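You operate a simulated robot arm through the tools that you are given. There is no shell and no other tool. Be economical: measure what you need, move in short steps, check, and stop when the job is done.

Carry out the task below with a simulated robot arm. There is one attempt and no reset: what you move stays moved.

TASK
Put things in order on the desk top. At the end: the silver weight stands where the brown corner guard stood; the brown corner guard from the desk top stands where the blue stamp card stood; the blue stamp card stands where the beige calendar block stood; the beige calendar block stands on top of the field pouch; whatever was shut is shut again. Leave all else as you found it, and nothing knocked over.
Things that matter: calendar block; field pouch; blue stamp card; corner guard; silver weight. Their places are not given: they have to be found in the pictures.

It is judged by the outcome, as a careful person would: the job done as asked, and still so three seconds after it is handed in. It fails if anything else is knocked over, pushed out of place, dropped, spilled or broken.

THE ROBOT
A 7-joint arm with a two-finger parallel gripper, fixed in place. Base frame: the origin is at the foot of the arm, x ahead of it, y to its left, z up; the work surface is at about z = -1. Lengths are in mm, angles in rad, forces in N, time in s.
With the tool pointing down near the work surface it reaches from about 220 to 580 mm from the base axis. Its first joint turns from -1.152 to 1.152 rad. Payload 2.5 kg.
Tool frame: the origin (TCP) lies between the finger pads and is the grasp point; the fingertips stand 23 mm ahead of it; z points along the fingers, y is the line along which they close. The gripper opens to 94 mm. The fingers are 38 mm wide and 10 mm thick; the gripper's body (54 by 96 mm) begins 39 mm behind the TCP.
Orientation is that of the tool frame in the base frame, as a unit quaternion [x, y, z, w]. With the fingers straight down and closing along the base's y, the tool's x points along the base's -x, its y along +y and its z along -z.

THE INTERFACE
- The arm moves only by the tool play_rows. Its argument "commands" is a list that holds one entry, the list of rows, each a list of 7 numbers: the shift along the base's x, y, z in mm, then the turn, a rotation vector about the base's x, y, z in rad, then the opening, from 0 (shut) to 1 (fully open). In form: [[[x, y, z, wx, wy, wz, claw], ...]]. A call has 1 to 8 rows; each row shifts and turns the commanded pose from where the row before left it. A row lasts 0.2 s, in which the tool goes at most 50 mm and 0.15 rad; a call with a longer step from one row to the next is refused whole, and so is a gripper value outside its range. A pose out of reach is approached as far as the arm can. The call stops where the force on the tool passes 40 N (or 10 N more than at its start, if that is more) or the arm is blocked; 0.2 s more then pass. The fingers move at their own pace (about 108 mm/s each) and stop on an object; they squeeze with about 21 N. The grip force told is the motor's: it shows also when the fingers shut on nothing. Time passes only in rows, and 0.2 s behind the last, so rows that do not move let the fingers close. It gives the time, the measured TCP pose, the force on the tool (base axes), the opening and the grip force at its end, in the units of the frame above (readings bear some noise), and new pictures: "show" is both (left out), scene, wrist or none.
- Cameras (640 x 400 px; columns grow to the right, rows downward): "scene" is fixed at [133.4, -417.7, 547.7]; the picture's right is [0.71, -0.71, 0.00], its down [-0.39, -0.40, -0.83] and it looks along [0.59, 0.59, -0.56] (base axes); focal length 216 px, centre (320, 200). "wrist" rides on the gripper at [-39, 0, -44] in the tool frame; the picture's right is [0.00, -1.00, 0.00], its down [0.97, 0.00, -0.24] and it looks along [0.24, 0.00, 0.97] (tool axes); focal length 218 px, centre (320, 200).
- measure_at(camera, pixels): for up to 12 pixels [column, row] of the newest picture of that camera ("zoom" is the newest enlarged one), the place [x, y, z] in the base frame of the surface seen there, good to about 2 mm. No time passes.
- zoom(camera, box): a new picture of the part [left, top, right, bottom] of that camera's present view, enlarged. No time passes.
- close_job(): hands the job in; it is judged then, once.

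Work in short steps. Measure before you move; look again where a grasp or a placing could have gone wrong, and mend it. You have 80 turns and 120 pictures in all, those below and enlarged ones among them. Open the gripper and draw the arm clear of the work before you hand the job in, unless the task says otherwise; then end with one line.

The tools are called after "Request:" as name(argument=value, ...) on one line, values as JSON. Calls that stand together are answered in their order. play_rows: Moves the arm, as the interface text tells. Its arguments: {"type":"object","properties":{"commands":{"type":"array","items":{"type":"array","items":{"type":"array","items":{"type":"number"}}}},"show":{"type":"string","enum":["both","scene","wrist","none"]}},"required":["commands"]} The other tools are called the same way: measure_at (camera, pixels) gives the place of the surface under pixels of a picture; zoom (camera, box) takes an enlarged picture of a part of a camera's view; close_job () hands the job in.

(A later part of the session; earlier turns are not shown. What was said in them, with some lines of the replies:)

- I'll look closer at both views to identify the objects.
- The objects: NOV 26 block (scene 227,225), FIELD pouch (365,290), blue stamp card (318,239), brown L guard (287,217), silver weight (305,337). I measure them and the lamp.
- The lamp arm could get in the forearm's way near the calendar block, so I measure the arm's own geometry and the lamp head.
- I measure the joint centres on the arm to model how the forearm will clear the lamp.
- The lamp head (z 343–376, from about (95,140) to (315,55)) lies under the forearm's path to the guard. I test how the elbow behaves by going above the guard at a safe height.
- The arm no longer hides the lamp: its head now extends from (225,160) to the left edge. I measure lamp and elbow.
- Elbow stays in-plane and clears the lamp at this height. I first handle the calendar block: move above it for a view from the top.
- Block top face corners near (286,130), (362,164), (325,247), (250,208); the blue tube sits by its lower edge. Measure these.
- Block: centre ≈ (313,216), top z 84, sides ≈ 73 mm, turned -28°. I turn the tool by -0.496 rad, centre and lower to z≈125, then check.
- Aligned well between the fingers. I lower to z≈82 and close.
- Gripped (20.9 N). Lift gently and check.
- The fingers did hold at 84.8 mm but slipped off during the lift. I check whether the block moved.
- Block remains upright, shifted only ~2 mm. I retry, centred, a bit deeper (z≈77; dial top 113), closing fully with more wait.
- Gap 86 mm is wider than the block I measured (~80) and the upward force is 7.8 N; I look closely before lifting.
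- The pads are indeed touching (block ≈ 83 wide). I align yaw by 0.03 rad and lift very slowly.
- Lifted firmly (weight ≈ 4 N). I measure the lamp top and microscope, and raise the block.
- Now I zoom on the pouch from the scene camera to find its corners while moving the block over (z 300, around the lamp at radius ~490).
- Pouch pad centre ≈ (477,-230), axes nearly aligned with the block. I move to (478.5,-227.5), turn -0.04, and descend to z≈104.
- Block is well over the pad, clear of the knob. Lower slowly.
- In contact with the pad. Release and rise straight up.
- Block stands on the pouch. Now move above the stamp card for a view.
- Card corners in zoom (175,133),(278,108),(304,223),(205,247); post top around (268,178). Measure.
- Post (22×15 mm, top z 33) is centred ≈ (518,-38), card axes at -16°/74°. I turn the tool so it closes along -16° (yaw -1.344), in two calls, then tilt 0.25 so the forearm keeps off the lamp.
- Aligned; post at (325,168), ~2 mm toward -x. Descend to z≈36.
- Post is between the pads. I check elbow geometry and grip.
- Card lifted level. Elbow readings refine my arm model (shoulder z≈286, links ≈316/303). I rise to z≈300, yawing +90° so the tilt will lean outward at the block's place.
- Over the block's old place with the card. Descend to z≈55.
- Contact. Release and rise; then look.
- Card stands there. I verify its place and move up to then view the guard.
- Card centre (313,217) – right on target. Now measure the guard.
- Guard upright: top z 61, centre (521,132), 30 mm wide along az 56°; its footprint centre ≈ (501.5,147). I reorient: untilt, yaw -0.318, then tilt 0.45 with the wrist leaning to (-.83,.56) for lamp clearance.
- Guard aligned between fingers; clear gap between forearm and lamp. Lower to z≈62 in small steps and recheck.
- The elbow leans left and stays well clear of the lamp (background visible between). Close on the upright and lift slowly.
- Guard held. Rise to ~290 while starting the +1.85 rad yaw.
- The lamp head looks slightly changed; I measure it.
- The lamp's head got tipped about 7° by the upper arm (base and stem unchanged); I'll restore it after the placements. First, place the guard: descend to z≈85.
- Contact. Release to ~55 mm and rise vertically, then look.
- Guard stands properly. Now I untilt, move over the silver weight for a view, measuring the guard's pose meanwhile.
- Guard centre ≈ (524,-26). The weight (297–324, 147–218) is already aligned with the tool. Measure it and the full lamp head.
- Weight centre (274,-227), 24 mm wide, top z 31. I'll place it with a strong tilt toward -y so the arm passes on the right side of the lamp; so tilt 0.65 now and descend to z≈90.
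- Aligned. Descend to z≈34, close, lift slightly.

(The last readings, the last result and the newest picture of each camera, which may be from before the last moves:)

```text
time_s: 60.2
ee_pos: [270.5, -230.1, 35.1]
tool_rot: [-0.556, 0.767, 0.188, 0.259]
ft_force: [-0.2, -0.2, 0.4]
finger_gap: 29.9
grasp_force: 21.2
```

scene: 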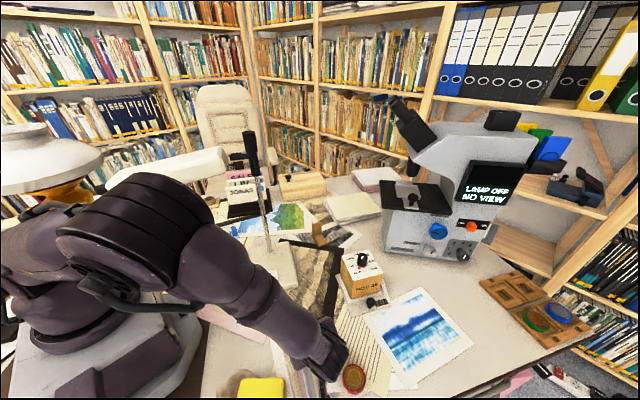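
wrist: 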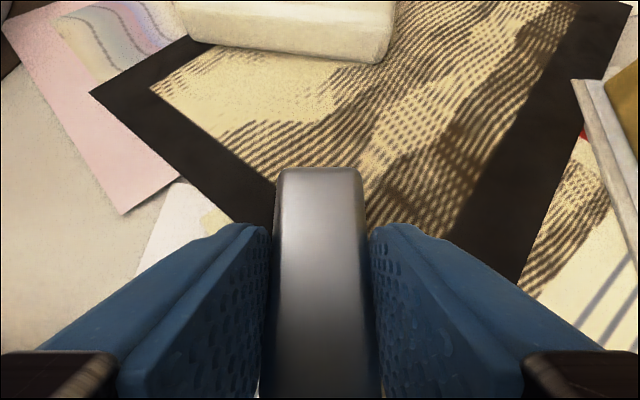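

Gripped. Lift slowly and look.

Request:
play_rows(commands=[[[0, 0, 2, 0, 0, 0, 0], [0, 0, 3, 0, 0, 0, 0], [0, 0, 5, 0, 0, 0, 0], [0, 0, 8, 0, 0, 0, 0], [0, 0, 12, 0, 0, 0, 0]]])

Request:
zoom(camera="scene", box=[240, 260, 400, 400])

```text
time_s: 61.4
ee_pos: [272.3, -230.8, 65.6]
tool_rot: [-0.557, 0.767, 0.188, 0.259]
ft_force: [0.2, -0.1, -2.5]
finger_gap: 30.1
grasp_force: 20.8
```

scene: 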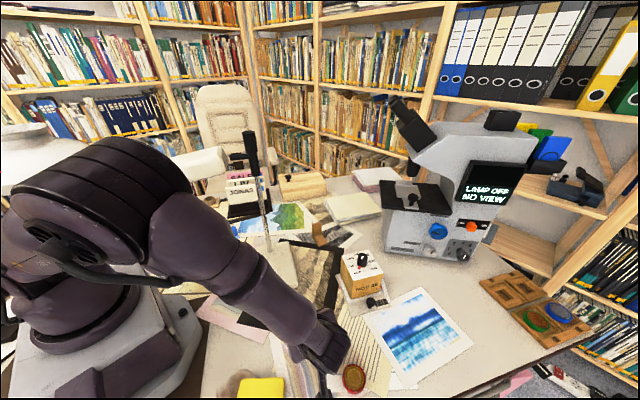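
wrist: 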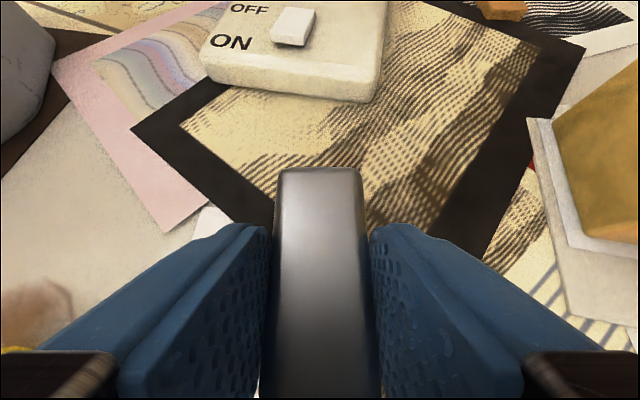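

```text
2.86 times, centred on (320, 330) of scene
```

zoom: 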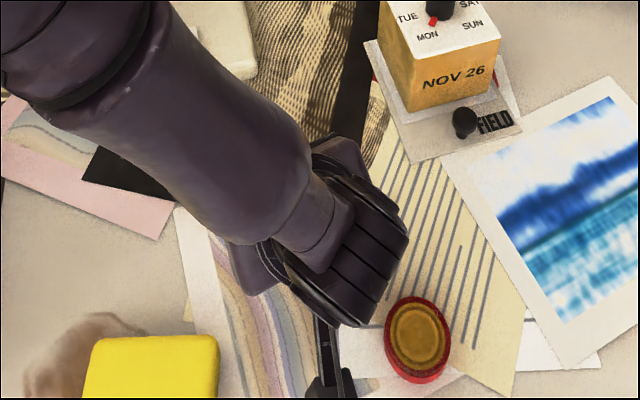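

Weight held. Rise to z≈250 while yawing +0.4, then travel on the right side of the lamp toward the guard's place.

Request:
play_rows(commands=[[[0, 0, 25, 0, 0, 0, 0], [0, 0, 40, 0, 0, 0.1, 0], [0, 0, 40, 0, 0, 0.1, 0], [10, 10, 40, 0, 0, 0.1, 0], [20, 20, 40, 0, 0, 0.1, 0], [32, 30, 0, 0, 0, 0, 0], [35, 33, 0, 0, 0, 0, 0], [35, 33, 0, 0, 0, 0, 0]]], show="none")

Request:
play_rows(commands=[[[34, 34, 0, 0, 0, 0, 0], [25, 40, 0, 0, 0, 0, 0], [20, 42, 0, 0, 0, 0, 0], [12, 44, 0, 0, 0, 0, 0], [5, 40, 0, 0, 0, 0, 0], [0, 30, 0, 0, 0, 0, 0], [0, 0, 0, 0, 0, 0, 0]]])

```text
time_s: 63.2
ee_pos: [404.4, -102.5, 249.1]
tool_rot: [0.698, -0.641, -0.235, -0.216]
ft_force: [0.6, -0.2, -3.4]
finger_gap: 30.0
grasp_force: 20.9
```

```text
time_s: 64.8
ee_pos: [500.0, 125.1, 249.0]
tool_rot: [0.697, -0.642, -0.234, -0.217]
ft_force: [0.4, 0.2, -3.0]
finger_gap: 29.9
grasp_force: 21.5
```

scene: 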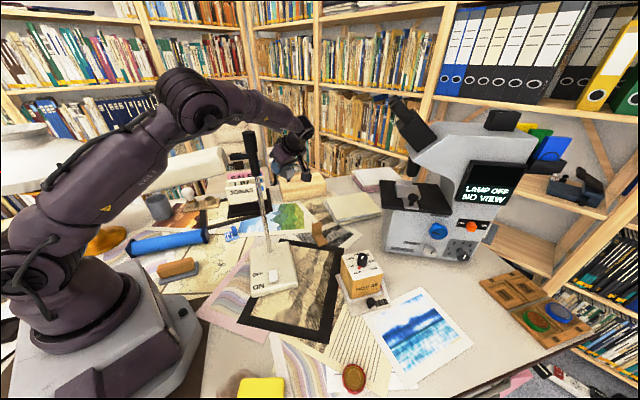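
wrist: 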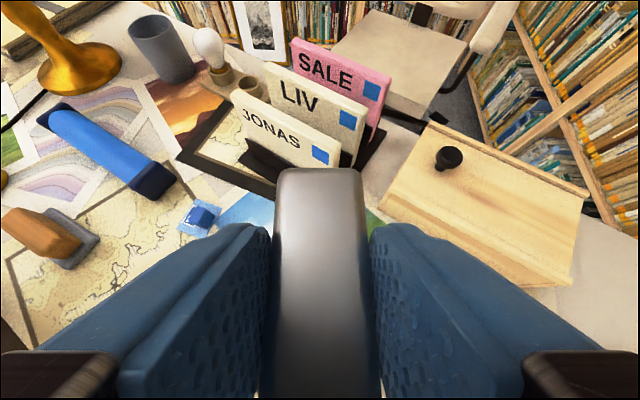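

Measure elbow/forearm relative to the lamp, and the box corner.

Request:
measure_at(camera="scene", pixels=[[200, 118], [185, 90], [228, 105], [255, 115], [290, 135], [305, 190], [280, 190], [150, 165], [222, 148]])

Request:
measure_at(camera="wrist", pixels=[[385, 205], [480, 265], [390, 195], [370, 215], [380, 175]])

```text
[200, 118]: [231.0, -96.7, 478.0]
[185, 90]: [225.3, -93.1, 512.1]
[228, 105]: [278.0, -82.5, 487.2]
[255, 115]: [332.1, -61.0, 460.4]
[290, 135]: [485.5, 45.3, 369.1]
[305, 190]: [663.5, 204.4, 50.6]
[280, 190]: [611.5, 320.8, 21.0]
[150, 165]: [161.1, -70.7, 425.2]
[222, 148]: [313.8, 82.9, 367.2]
```

```text
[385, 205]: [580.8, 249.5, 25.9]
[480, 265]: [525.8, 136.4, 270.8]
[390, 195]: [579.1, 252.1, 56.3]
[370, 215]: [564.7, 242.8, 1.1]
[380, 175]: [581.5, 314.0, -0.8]
```

The forearm would pass too close to the lamp stem with this tilt. I take the weight back to its (free) original spot to regrip it at a steeper tilt (0.9), retracing the path.

Request:
play_rows(commands=[[[0, -30, 0, 0, 0, 0, 0], [-5, -40, 0, 0, 0, 0, 0], [-12, -44, 0, 0, 0, 0, 0], [-20, -42, 0, 0, 0, 0, 0], [-25, -40, 0, 0, 0, 0, 0], [-34, -34, 0, 0, 0, 0, 0], [-35, -33, 0, 0, 0, 0, 0], [-35, -33, 0, 0, 0, 0, 0]]], show="none")

Request:
play_rows(commands=[[[-32, -30, 0, 0, 0, 0, 0], [-20, -20, -30, 0, 0, -0.1, 0], [-10, -10, -40, 0, 0, -0.1, 0], [0, 0, -40, 0, 0, -0.1, 0], [0, 0, -40, 0, 0, -0.1, 0], [0, 0, -35, 0, 0, 0, 0], [0, 0, -17, 0, 0, 0, 0], [0, 0, -8, 0, 0, 0, 0]]], show="none")

```text
time_s: 66.6
ee_pos: [333.1, -169.9, 249.3]
tool_rot: [0.698, -0.641, -0.235, -0.217]
ft_force: [0.0, 0.5, -3.7]
finger_gap: 29.8
grasp_force: 20.5
```

```text
time_s: 68.4
ee_pos: [271.9, -231.0, 39.4]
tool_rot: [-0.556, 0.767, 0.187, 0.259]
ft_force: [-0.7, 0.3, -3.5]
finger_gap: 30.0
grasp_force: 21.0
```

Request:
play_rows(commands=[[[0, 0, -2, 0, 0, 0, 0], [0, 0, -1.2, 0, 0, 0, 0], [0, 0, -0.8, 0, 0, 0, 0]]], show="none")

Request:
play_rows(commands=[[[0, 0, -0.8, 0, 0, 0, 0], [0, 0, 0, 0, 0, 0, 0]]], show="none")

```text
time_s: 69.2
ee_pos: [272.2, -230.4, 36.6]
tool_rot: [-0.556, 0.767, 0.188, 0.259]
ft_force: [-0.5, 1.0, -2.2]
finger_gap: 29.9
grasp_force: 21.3
```

```text
time_s: 69.8
ee_pos: [272.0, -230.5, 33.5]
tool_rot: [-0.557, 0.767, 0.188, 0.259]
ft_force: [-0.5, 0.1, -3.1]
finger_gap: 29.8
grasp_force: 21.1
```

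Request:
play_rows(commands=[[[0, 0, -0.8, 0, 0, 0, 0], [0, 0, 0, 0, 0, 0, 0]]], show="none")

```text
time_s: 70.4
ee_pos: [272.7, -230.9, 34.5]
tool_rot: [-0.556, 0.767, 0.187, 0.259]
ft_force: [-4.0, 1.1, 7.2]
finger_gap: 30.1
grasp_force: 20.6
```

Contact. Open, tilt 0.25 further about the grasp point, close again, lift slightly.

Request:
play_rows(commands=[[[0, 0, 0.5, 0, 0, 0, 0.5], [0, 0, 0.5, 0, 0, 0, 0.5], [0, 0, 0.5, 0.119, -0.0388, 0, 0.5], [0, 0, 0, 0.119, -0.0388, 0, 0.5], [0, 0, 0, 0, 0, 0, 0], [0, 0, 0, 0, 0, 0, 0], [0, 0, 0, 0, 0, 0, 0], [0, 0, 2, 0, 0, 0, 0]]], show="none")

Request:
play_rows(commands=[[[0, 0, 3, 0, 0, 0, 0], [0, 0, 6, 0, 0, 0, 0], [0, 0, 12, 0, 0, 0, 0], [0, 0, 10, 0, 0, 0, 0]]], show="wrist")

```text
time_s: 71.4
ee_pos: [273.3, -231.6, 40.7]
tool_rot: [-0.527, 0.734, 0.252, 0.347]
ft_force: [-2.1, 2.1, 7.8]
finger_gap: 29.5
grasp_force: 21.4
stopped in row 5: the force on the tool passed its limit (the readings are from after the stop); the commanded pose is now the measured one
```

```text
time_s: 72.4
ee_pos: [273.2, -231.0, 69.5]
tool_rot: [-0.527, 0.733, 0.253, 0.347]
ft_force: [0.4, 0.7, -4.2]
finger_gap: 29.8
grasp_force: 20.7
```

wrist: 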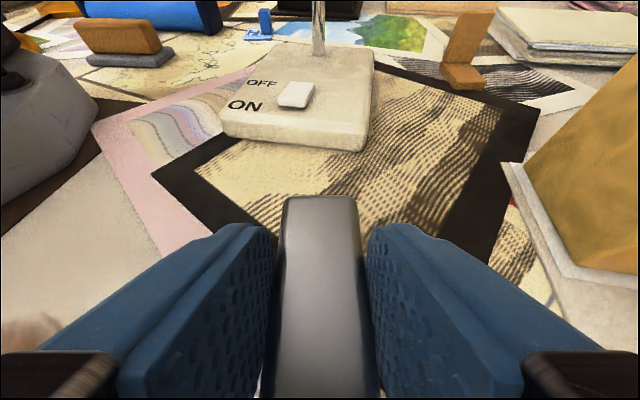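

The steep tilt makes the side bracket touch the desk, but the weight is held well. I check lamp base and guard extents to choose the yaw for placing.

Request:
measure_at(camera="wrist", pixels=[[368, 130], [372, 60], [228, 118], [262, 55], [462, 75], [480, 20], [500, 150], [320, 205], [320, 330]])

Request:
play_rows(commands=[[[0, 0, 30, 0, 0, 0, 0], [0, 0, 40, 0, 0, 0.05, 0], [0, 0, 40, 0, 0, 0, 0], [10, 10, 40, 0, 0, 0, 0], [20, 20, 35, 0, 0, 0, 0], [32, 30, 0, 0, 0, 0, 0], [35, 33, 0, 0, 0, 0, 0], [35, 33, 0, 0, 0, 0, 0]]], show="none")

```text
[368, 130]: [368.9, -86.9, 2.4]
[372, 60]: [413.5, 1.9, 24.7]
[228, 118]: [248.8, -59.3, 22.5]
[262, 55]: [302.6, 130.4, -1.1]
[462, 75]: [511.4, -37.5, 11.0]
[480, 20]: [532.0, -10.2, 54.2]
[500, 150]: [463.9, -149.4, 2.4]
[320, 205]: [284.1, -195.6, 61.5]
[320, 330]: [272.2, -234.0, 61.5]
```

```text
time_s: 74.2
ee_pos: [404.6, -104.0, 255.0]
tool_rot: [-0.545, 0.721, 0.261, 0.34]
ft_force: [0.5, -0.2, -3.2]
finger_gap: 30.1
grasp_force: 21.2
```

Weight is level. Travel to above the guard's place with the wrist kept on the right of the lamp stem; check the scene.

Request:
play_rows(commands=[[[30, 35, 0, 0, 0, 0, 0], [25, 42, 0, 0, 0, 0, 0], [20, 43, 0, 0, 0, 0, 0], [13, 44, 0, 0, 0, 0, 0], [8, 44, 0, 0, 0, 0, 0], [1, 35, 0, 0, 0, 0, 0], [0, 5, -10, 0, 0, 0, 0], [0, 0, -35, 0, 0, 0, 0]]], show="scene")

Request:
measure_at(camera="scene", pixels=[[205, 118], [228, 110], [245, 118], [265, 130], [280, 150], [285, 170], [222, 148], [295, 185]])

```text
time_s: 76.0
ee_pos: [502.2, 142.5, 209.7]
tool_rot: [-0.546, 0.719, 0.263, 0.341]
ft_force: [-0.3, -0.1, -3.8]
finger_gap: 30.0
grasp_force: 20.7
```

scene: 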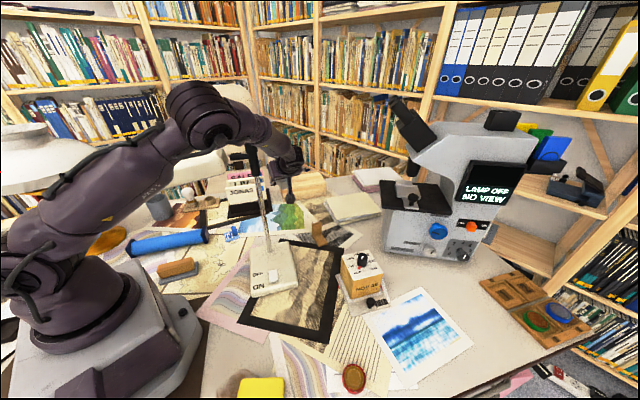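

```text
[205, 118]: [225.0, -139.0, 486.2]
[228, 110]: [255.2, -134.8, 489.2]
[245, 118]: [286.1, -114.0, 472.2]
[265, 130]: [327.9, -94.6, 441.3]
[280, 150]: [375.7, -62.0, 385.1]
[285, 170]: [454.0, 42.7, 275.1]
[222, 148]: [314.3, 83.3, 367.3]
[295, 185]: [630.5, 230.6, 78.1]
```

Forearm clears the stem by ~45 mm. Descend to z≈60.

Request:
play_rows(commands=[[[0, 1, -30, 0, 0, 0, 0], [0, 0, -40, 0, 0, 0, 0], [0, 0, -35, 0, 0, 0, 0], [0, 0, -25, 0, 0, 0, 0], [0, 0, -14, 0, 0, 0, 0]]], show="scene")

Request:
zoom(camera="scene", box=[200, 120, 360, 260])

```text
time_s: 77.2
ee_pos: [501.6, 143.2, 64.9]
tool_rot: [-0.546, 0.72, 0.26, 0.341]
ft_force: [0.8, 0.9, -3.0]
finger_gap: 29.9
grasp_force: 21.3
```

scene: 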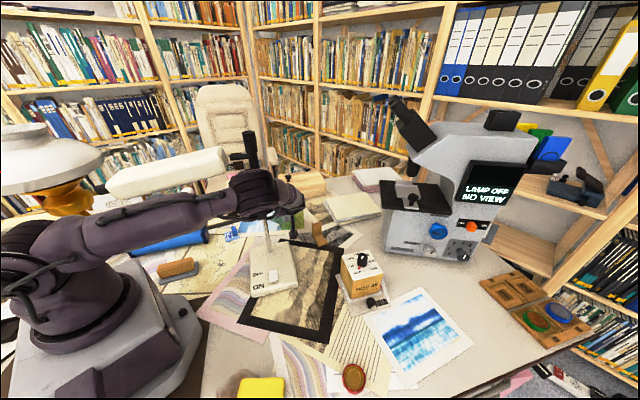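

```text
2.86 times, centred on (280, 190) of scene
```

zoom: 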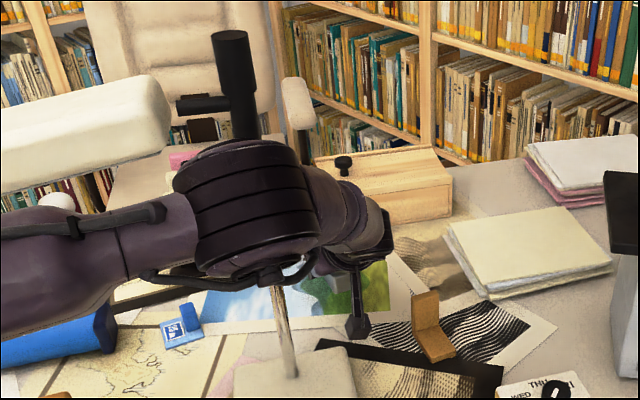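

The elbow has swung low and right. I measure elbow, stem and bracket before going further.

Request:
measure_at(camera="zoom", pixels=[[250, 220], [230, 165], [300, 230], [330, 200], [270, 265], [285, 320], [235, 60], [357, 325], [320, 240], [365, 225], [425, 310]])

```text
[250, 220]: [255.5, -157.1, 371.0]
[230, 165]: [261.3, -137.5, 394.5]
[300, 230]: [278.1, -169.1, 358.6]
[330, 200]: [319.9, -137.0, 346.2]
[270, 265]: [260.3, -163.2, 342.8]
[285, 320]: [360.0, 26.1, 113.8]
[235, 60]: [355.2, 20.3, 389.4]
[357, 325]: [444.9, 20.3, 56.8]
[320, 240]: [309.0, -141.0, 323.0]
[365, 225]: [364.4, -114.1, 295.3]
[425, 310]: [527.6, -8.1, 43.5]
```

All clear. Lower gently to contact.

Request:
play_rows(commands=[[[0, 1, -10, 0, 0, 0, 0], [0, 0, -7, 0, 0, 0, 0], [0, 0, -4, 0, 0, 0, 0], [0, 0, -1, 0, 0, 0, 0]]], show="none")

Request:
play_rows(commands=[[[0, 0, -1, 0, 0, 0, 0], [0, 0, 0, 0, 0, 0, 0]]], show="none")

```text
time_s: 78.2
ee_pos: [502.0, 144.3, 45.0]
tool_rot: [-0.546, 0.72, 0.261, 0.341]
ft_force: [-0.4, 0.3, -4.2]
finger_gap: 29.9
grasp_force: 21.4
```

```text
time_s: 78.8
ee_pos: [501.0, 144.8, 42.7]
tool_rot: [-0.546, 0.72, 0.26, 0.34]
ft_force: [-0.3, -0.2, -3.8]
finger_gap: 30.1
grasp_force: 21.4
```

Request:
play_rows(commands=[[[0, 0, -1, 0, 0, 0, 0], [0, 0, 0, 0, 0, 0, 0]]], show="none")

Request:
play_rows(commands=[[[0, 0, -1, 0, 0, 0, 0], [0, 0, 0, 0, 0, 0, 0]]], show="none")

```text
time_s: 79.4
ee_pos: [501.1, 144.2, 42.0]
tool_rot: [-0.545, 0.72, 0.261, 0.341]
ft_force: [0.8, -0.2, -2.9]
finger_gap: 30.0
grasp_force: 21.3
```

```text
time_s: 80.0
ee_pos: [500.1, 144.7, 40.8]
tool_rot: [-0.546, 0.72, 0.261, 0.34]
ft_force: [-0.3, 0.5, -3.7]
finger_gap: 30.0
grasp_force: 21.2
```

Request:
play_rows(commands=[[[0, 0, -1, 0, 0, 0, 0], [0, 0, 0, 0, 0, 0, 0]]], show="none")

Request:
play_rows(commands=[[[0, 0, -0.7, 0, 0, 0, 0], [0, 0, 0, 0, 0, 0, 0]]], show="wrist")

```text
time_s: 80.6
ee_pos: [500.2, 143.4, 40.3]
tool_rot: [-0.546, 0.72, 0.261, 0.341]
ft_force: [1.1, 0.0, -2.2]
finger_gap: 30.0
grasp_force: 20.9
```

```text
time_s: 81.2
ee_pos: [500.5, 145.8, 40.1]
tool_rot: [-0.546, 0.719, 0.261, 0.341]
ft_force: [-2.5, -1.0, 3.2]
finger_gap: 30.1
grasp_force: 20.8
```

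wrist: 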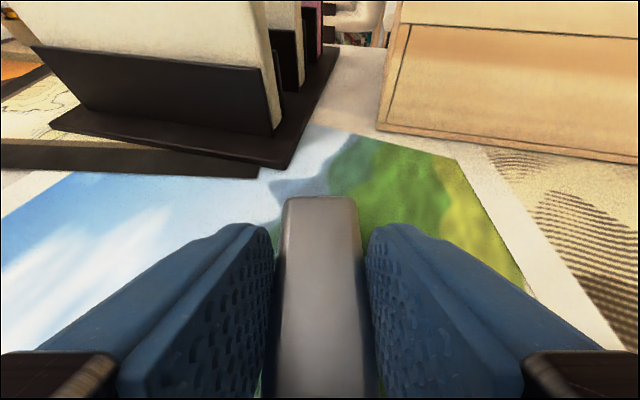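

Request:
measure_at(camera="wrist", pixels=[[320, 205], [320, 350], [300, 200], [340, 200]])

Request:
play_rows(commands=[[[0, 0, -0.6, 0, 0, 0, 0], [0, 0, 0, 0, 0, 0, 0]]], show="none")

```text
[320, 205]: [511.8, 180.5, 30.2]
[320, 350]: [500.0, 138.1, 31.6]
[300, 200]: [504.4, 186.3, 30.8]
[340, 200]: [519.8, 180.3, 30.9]
```

```text
time_s: 81.8
ee_pos: [500.5, 145.5, 41.3]
tool_rot: [-0.546, 0.719, 0.262, 0.341]
ft_force: [-4.6, -2.8, 12.5]
finger_gap: 30.3
grasp_force: 20.5
```

Seated. Release, rise, view with wrist.

Request:
play_rows(commands=[[[0, 0, 0.7, 0, 0, 0, 0.5], [0, 0, 0, 0, 0, 0, 0.5], [0, 0, 0, 0, 0, 0, 0.5], [0, 0, 12, 0, 0, 0, 0.5], [0, 0, 30, 0, 0, 0, 0.5], [0, 0, 40, 0, 0, 0, 0.5], [0, 0, 45, 0, 0, 0, 0.5], [0, 0, 45, 0, 0, 0, 0.5]]], show="none")

Request:
play_rows(commands=[[[0, -20, 40, 0, 0, 0, 0.5], [0, -40, 30, 0, 0, 0, 0.5], [-5, -45, 0, 0, 0, 0, 0.5], [-5, -45, 0, 0, 0, 0, 0.5], [-5, -45, 0, 0, 0, 0, 0.5], [0, -30, 0, 0, 0, 0, 0.5]]], show="scene")

Request:
zoom(camera="scene", box=[80, 130, 330, 260])

```text
time_s: 83.6
ee_pos: [500.0, 144.1, 211.8]
tool_rot: [-0.546, 0.72, 0.261, 0.339]
ft_force: [-0.3, -0.7, -0.8]
finger_gap: 47.1
grasp_force: 0.1
```

```text
time_s: 85.0
ee_pos: [485.7, -81.5, 281.7]
tool_rot: [-0.546, 0.72, 0.261, 0.341]
ft_force: [0.3, -0.3, 0.2]
finger_gap: 46.9
grasp_force: 0.0
```

scene: 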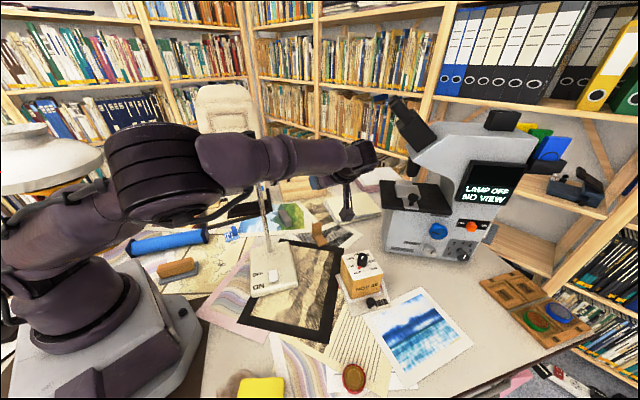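

```text
2.56 times, centred on (205, 195) of scene
```

zoom: 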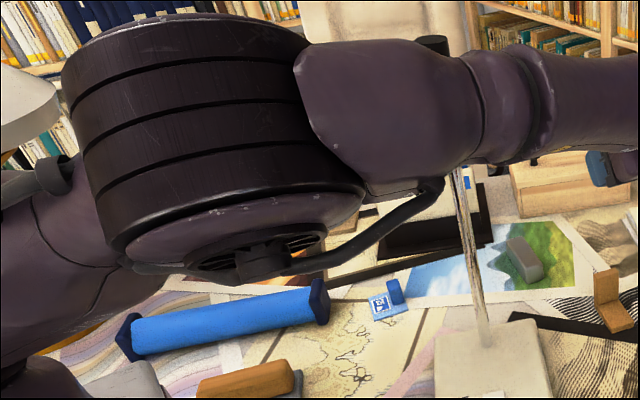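

All four placements are done. Now I restore the lamp head: it only pitched down (~0.16 rad) about its hinge end. I untilt and raise, then go over the head with the fingers straddling it.

Request:
play_rows(commands=[[[-15, -5, 25, -0.1427, 0.0387, 0, 0.5], [-15, -5, 28, -0.1427, 0.0387, 0, 0.5], [-15, -5, 28, -0.1427, 0.0387, 0, 0.5], [-15, -5, 28, -0.1427, 0.0387, 0, 0.8], [-15, -5, 28, -0.1427, 0.0387, 0, 1], [-15, -5, 28, -0.1427, 0.0387, 0, 1], [0, 0, 5, 0, 0, -0.148, 1], [0, 0, 0, 0, 0, -0.148, 1]]], show="none")

Request:
play_rows(commands=[[[-15, 5, 0, 0, 0, -0.149, 1], [-15, 10, 0, 0, 0, -0.149, 1], [-15, 15, 0, 0, 0, -0.149, 1], [-15, 15, 0, 0, 0, -0.149, 1], [-15, 15, 0, 0, 0, -0.149, 1], [-15, 20, 0, 0, 0, -0.149, 1], [-15, 20, 0, 0, 0, -0.149, 1], [-15, 20, 0, 0, 0, -0.149, 1]]], show="scene")

```text
time_s: 86.8
ee_pos: [395.4, -110.8, 450.9]
tool_rot: [-0.479, 0.878, -0.002, -0.001]
ft_force: [0.1, 0.0, 0.2]
finger_gap: 94.0
grasp_force: 0.1
```

```text
time_s: 88.6
ee_pos: [275.4, 9.5, 452.1]
tool_rot: [0.095, 0.995, -0.002, -0.001]
ft_force: [0.4, 0.0, 0.0]
finger_gap: 94.2
grasp_force: 0.0
```

scene: 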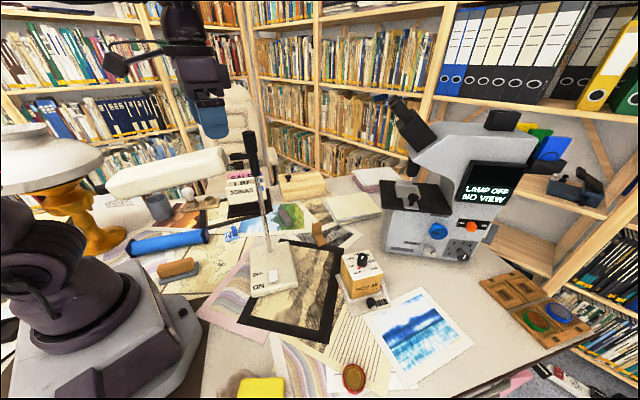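

The whole lamp head is visible; I measure a grid of it.

Request:
measure_at(camera="scene", pixels=[[125, 172], [150, 165], [175, 159], [200, 153], [218, 149], [120, 190], [145, 188], [170, 182], [195, 176], [220, 170], [112, 188], [104, 190]])

Request:
zoom(camera="scene", box=[90, 130, 260, 220])

```text
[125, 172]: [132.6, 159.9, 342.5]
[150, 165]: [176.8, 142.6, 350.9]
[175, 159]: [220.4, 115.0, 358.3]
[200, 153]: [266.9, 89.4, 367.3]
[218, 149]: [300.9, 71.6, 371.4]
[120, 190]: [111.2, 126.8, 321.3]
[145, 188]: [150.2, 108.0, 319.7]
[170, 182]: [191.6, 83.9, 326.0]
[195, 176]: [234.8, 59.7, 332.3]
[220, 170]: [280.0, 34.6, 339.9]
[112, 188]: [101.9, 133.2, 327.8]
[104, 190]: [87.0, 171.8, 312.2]
```

```text
3.76 times, centred on (175, 175) of scene
```

zoom: 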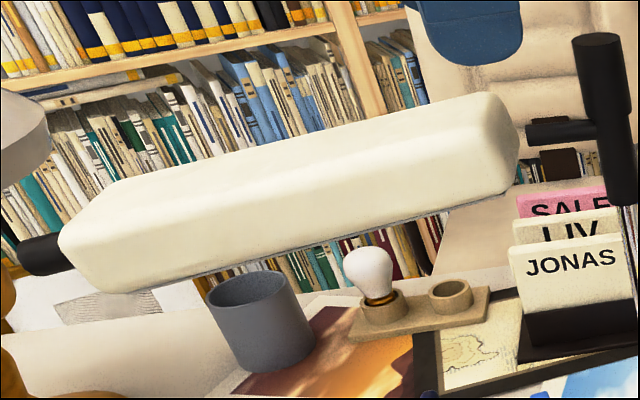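

Yaw is unchanged (front face line same), pitch is 0.152 about t≈259 (319,44). I go above (184.5,117), aligned and tilted with the head, at z≈400.

Request:
play_rows(commands=[[[-30, 36, 0, 0, 0, -0.103, 1], [-31, 36, 0, 0, 0, -0.103, 1], [-30, 35, 0, 0, 0, -0.103, 1], [0, 0, -10, -0.0365, -0.0667, 0, 1], [0, 0, -20, -0.0365, -0.0667, 0, 1], [0, 0, -20, 0, 0, 0, 1], [0, 0, 0, 0, 0, 0, 1]]], show="wrist")

```text
time_s: 90.2
ee_pos: [184.8, 116.8, 402.8]
tool_rot: [0.246, 0.966, -0.02, 0.073]
ft_force: [0.2, -0.5, -0.4]
finger_gap: 94.0
grasp_force: 0.1
```

wrist: 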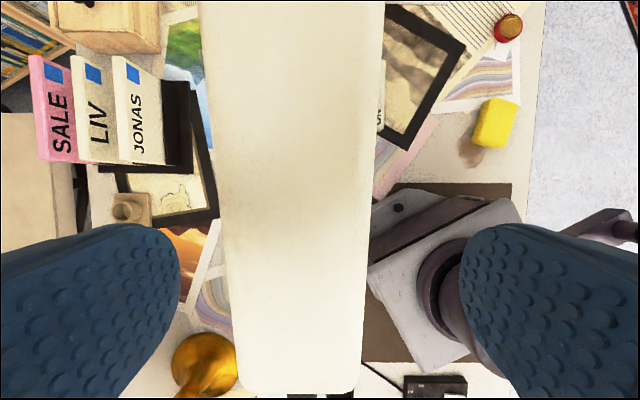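

Head is off-centre (col ~297). Measure its edges.

Request:
measure_at(camera="wrist", pixels=[[234, 300], [364, 300], [225, 200], [371, 200], [299, 300], [297, 200], [216, 100], [378, 100], [297, 100]])

```text
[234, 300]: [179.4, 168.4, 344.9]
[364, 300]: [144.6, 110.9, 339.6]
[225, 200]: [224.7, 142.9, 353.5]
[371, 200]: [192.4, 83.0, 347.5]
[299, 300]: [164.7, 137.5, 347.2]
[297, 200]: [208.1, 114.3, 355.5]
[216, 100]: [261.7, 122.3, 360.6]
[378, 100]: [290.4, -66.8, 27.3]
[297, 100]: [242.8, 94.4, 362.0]
```

Head is 69 mm wide, centre at n=199.8. Shift by (4.2,7.7), descend to z≈345, then close.

Request:
play_rows(commands=[[[4.2, 7.7, 0, 0, 0, 0, 1], [0, 0, -20, 0, 0, 0, 1], [0, 0, -20, 0, 0, 0, 1], [0, 0, -12, 0, 0, 0, 1], [0, 0, -5, 0, 0, 0, 1], [0, 0, 0, 0, 0, 0, 1]]], show="wrist")

```text
time_s: 91.6
ee_pos: [190.2, 123.9, 343.4]
tool_rot: [0.246, 0.966, -0.02, 0.072]
ft_force: [-0.2, -0.2, 1.1]
finger_gap: 94.3
grasp_force: 0.2
```

wrist: 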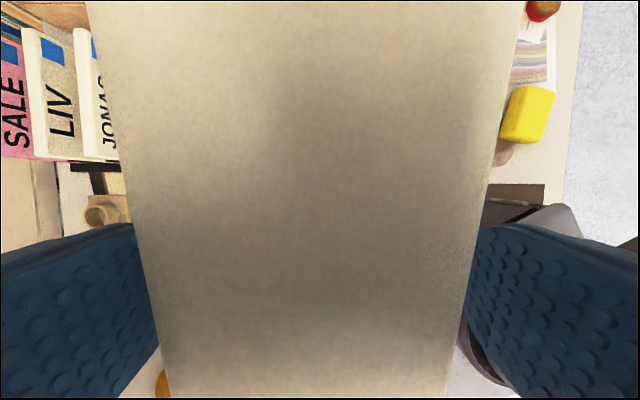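

Nearly centred (3.5 mm left). Correct, grip, and raise along the hinge arc: +22.7 mm with +0.152 rad.

Request:
play_rows(commands=[[[1.7, 3.1, 0, 0, 0, 0, 1], [0, 0, 0, 0, 0, 0, 0.8], [0, 0, 0, 0, 0, 0, 0.65], [0, 0, 0, 0, 0, 0, 0.65], [0, 0, 0, 0, 0, 0, 0.65]]], show="none")

Request:
play_rows(commands=[[[0, 0, 3.8, 0.0122, 0.0222, 0, 0.65], [-0.2, 0.1, 3.8, 0.0122, 0.0222, 0, 0.65], [-0.2, 0.1, 3.8, 0.0122, 0.0222, 0, 0.65], [-0.2, 0.1, 3.8, 0.0122, 0.0222, 0, 0.65], [-0.2, 0.1, 3.8, 0.0122, 0.0222, 0, 0.65], [-0.2, 0.1, 3.7, 0.0122, 0.0222, 0, 0.65], [0, 0, 0, 0, 0, 0, 0.65]]], show="scene")

```text
time_s: 92.8
ee_pos: [189.9, 127.4, 344.3]
tool_rot: [0.248, 0.966, -0.022, 0.072]
ft_force: [-8.4, -9.0, 0.7]
finger_gap: 74.7
grasp_force: 44.7
```

```text
time_s: 94.4
ee_pos: [191.9, 125.5, 367.7]
tool_rot: [0.249, 0.968, -0.001, 0.002]
ft_force: [18.8, -30.2, -12.9]
finger_gap: 74.9
grasp_force: 45.4
```

scene: 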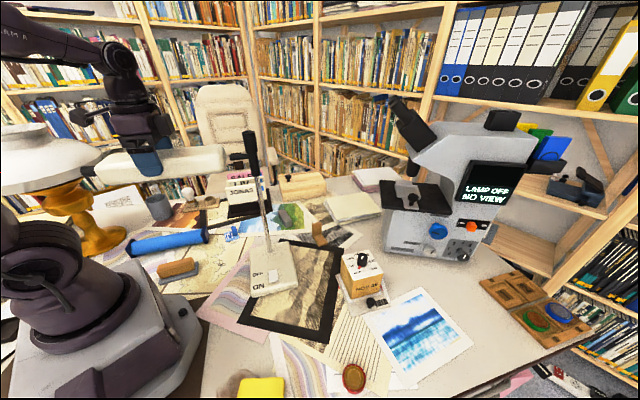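

Head raised. Lateral force appears, so I check lamp head, stem and base positions before releasing.

Request:
measure_at(camera="scene", pixels=[[110, 168], [120, 163], [175, 154], [200, 150], [215, 149], [190, 168], [220, 168], [105, 178], [249, 134], [262, 210], [270, 268], [205, 155]])

```text
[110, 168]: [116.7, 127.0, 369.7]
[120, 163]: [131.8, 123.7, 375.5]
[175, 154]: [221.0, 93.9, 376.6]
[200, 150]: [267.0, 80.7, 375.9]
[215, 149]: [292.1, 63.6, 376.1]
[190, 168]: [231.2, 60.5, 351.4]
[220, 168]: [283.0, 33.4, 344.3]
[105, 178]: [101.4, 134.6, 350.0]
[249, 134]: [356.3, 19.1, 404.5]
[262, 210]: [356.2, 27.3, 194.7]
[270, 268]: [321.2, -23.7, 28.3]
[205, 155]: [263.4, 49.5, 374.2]
```

Top is level at z≈376 again, front face line matches the original, stem and base unmoved. Release and rise straight up.

Request:
play_rows(commands=[[[0, 0, 0, 0, 0, 0, 0.85], [0, 0, 0, 0, 0, 0, 1], [0, 0, 0, 0, 0, 0, 1], [0, 0, 10, 0, 0, 0, 1], [0, 0, 25, 0, 0, 0, 1], [0, 0, 40, 0, 0, 0, 1], [0, 0, 30, 0, 0, 0, 1], [0, 0, 0, 0, 0, 0, 1]]], show="scene")

Request:
measure_at(camera="scene", pixels=[[110, 168], [120, 163], [150, 160], [175, 154], [200, 150], [215, 149], [190, 168], [220, 168], [105, 178], [249, 134], [270, 268], [205, 155]])

```text
time_s: 96.2
ee_pos: [191.1, 126.0, 472.2]
tool_rot: [0.247, 0.969, -0.001, -0.001]
ft_force: [-0.1, -0.2, 0.4]
finger_gap: 93.9
grasp_force: 0.1
```

scene: 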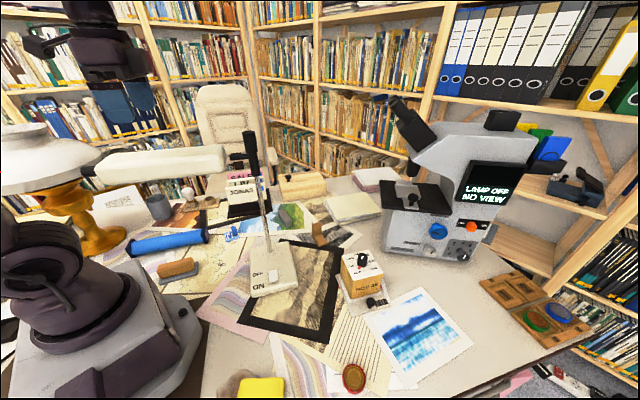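

```text
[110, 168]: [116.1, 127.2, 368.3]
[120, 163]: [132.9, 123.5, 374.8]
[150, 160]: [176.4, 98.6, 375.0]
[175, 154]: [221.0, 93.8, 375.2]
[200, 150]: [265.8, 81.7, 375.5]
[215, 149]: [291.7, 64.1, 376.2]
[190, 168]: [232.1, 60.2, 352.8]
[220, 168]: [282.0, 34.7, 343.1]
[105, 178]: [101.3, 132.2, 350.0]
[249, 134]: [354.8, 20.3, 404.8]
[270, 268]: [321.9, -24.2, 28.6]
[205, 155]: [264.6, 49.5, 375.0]
```

Lamp restored within ~1 mm of its original pose. Retreat to near the start pose, high over everything, and do a final check.

Request:
play_rows(commands=[[[40, -5, -5, 0, 0, 0, 1], [44, -6, -5, 0, 0, 0, 1], [44, -6, -5, 0, 0, 0, 1], [44, -6, -5, 0, 0, 0, 1], [44, -6, -10, 0, 0, 0, 1], [44, -6, -30, 0, 0, 0, 1], [0, 0, -40, 0, 0, 0, 1], [0, 0, 0, 0, 0, 0, 1]]])

Request:
zoom(camera="scene", box=[180, 170, 400, 330])

```text
refused: row 6 steps farther than a row can; nothing moved
```

```text
2.50 times, centred on (290, 250) of scene
5 turns are left
```

zoom: 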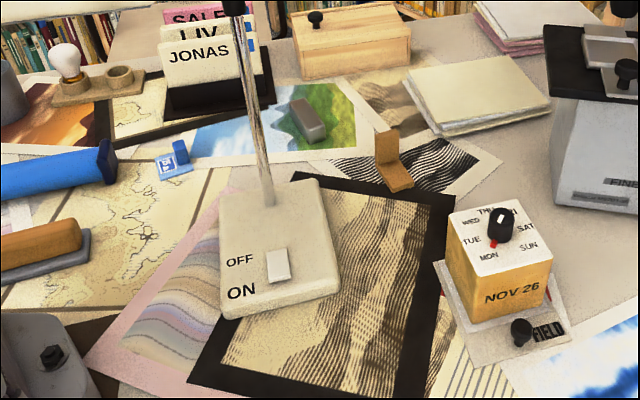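

Everything is in place. Retreat with shorter steps.

Request:
play_rows(commands=[[[40, -5, -5, 0, 0, 0, 1], [44, -6, -5, 0, 0, 0, 1], [44, -6, -5, 0, 0, 0, 1], [44, -6, -5, 0, 0, 0, 1], [44, -6, -10, 0, 0, 0, 1], [36, -6, -25, 0, 0, 0, 1], [0, 0, -35, 0, 0, 0, 1], [0, 0, 0, 0, 0, 0, 1]]], show="scene")

```text
time_s: 98.0
ee_pos: [442.5, 95.2, 382.5]
tool_rot: [0.246, 0.969, -0.001, 0.0]
ft_force: [-0.7, -0.4, 0.2]
finger_gap: 93.9
grasp_force: 0.0
4 turns are left
```

scene: 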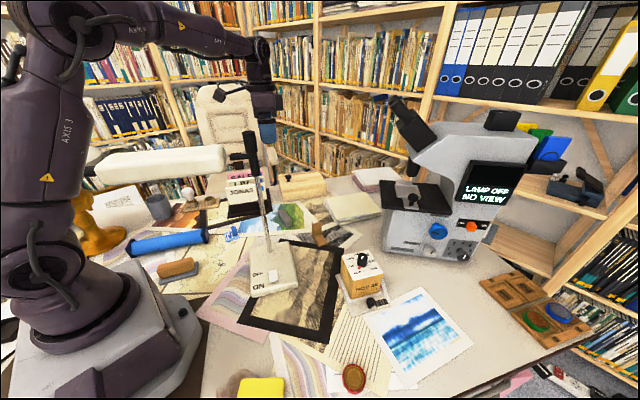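

The arm is clear, the gripper is open, and everything is standing where it should, so I hand the job in.

Request:
close_job()

```text
The job is handed in.
```

All four pieces are where you asked: calendar block on the field pouch, blue stamp card in the block's old place, corner guard in the card's, and silver weight in the guard's. My arm tipped the lamp head down about 9° on the way; I lifted it back to within about 1 mm, and its base never moved.
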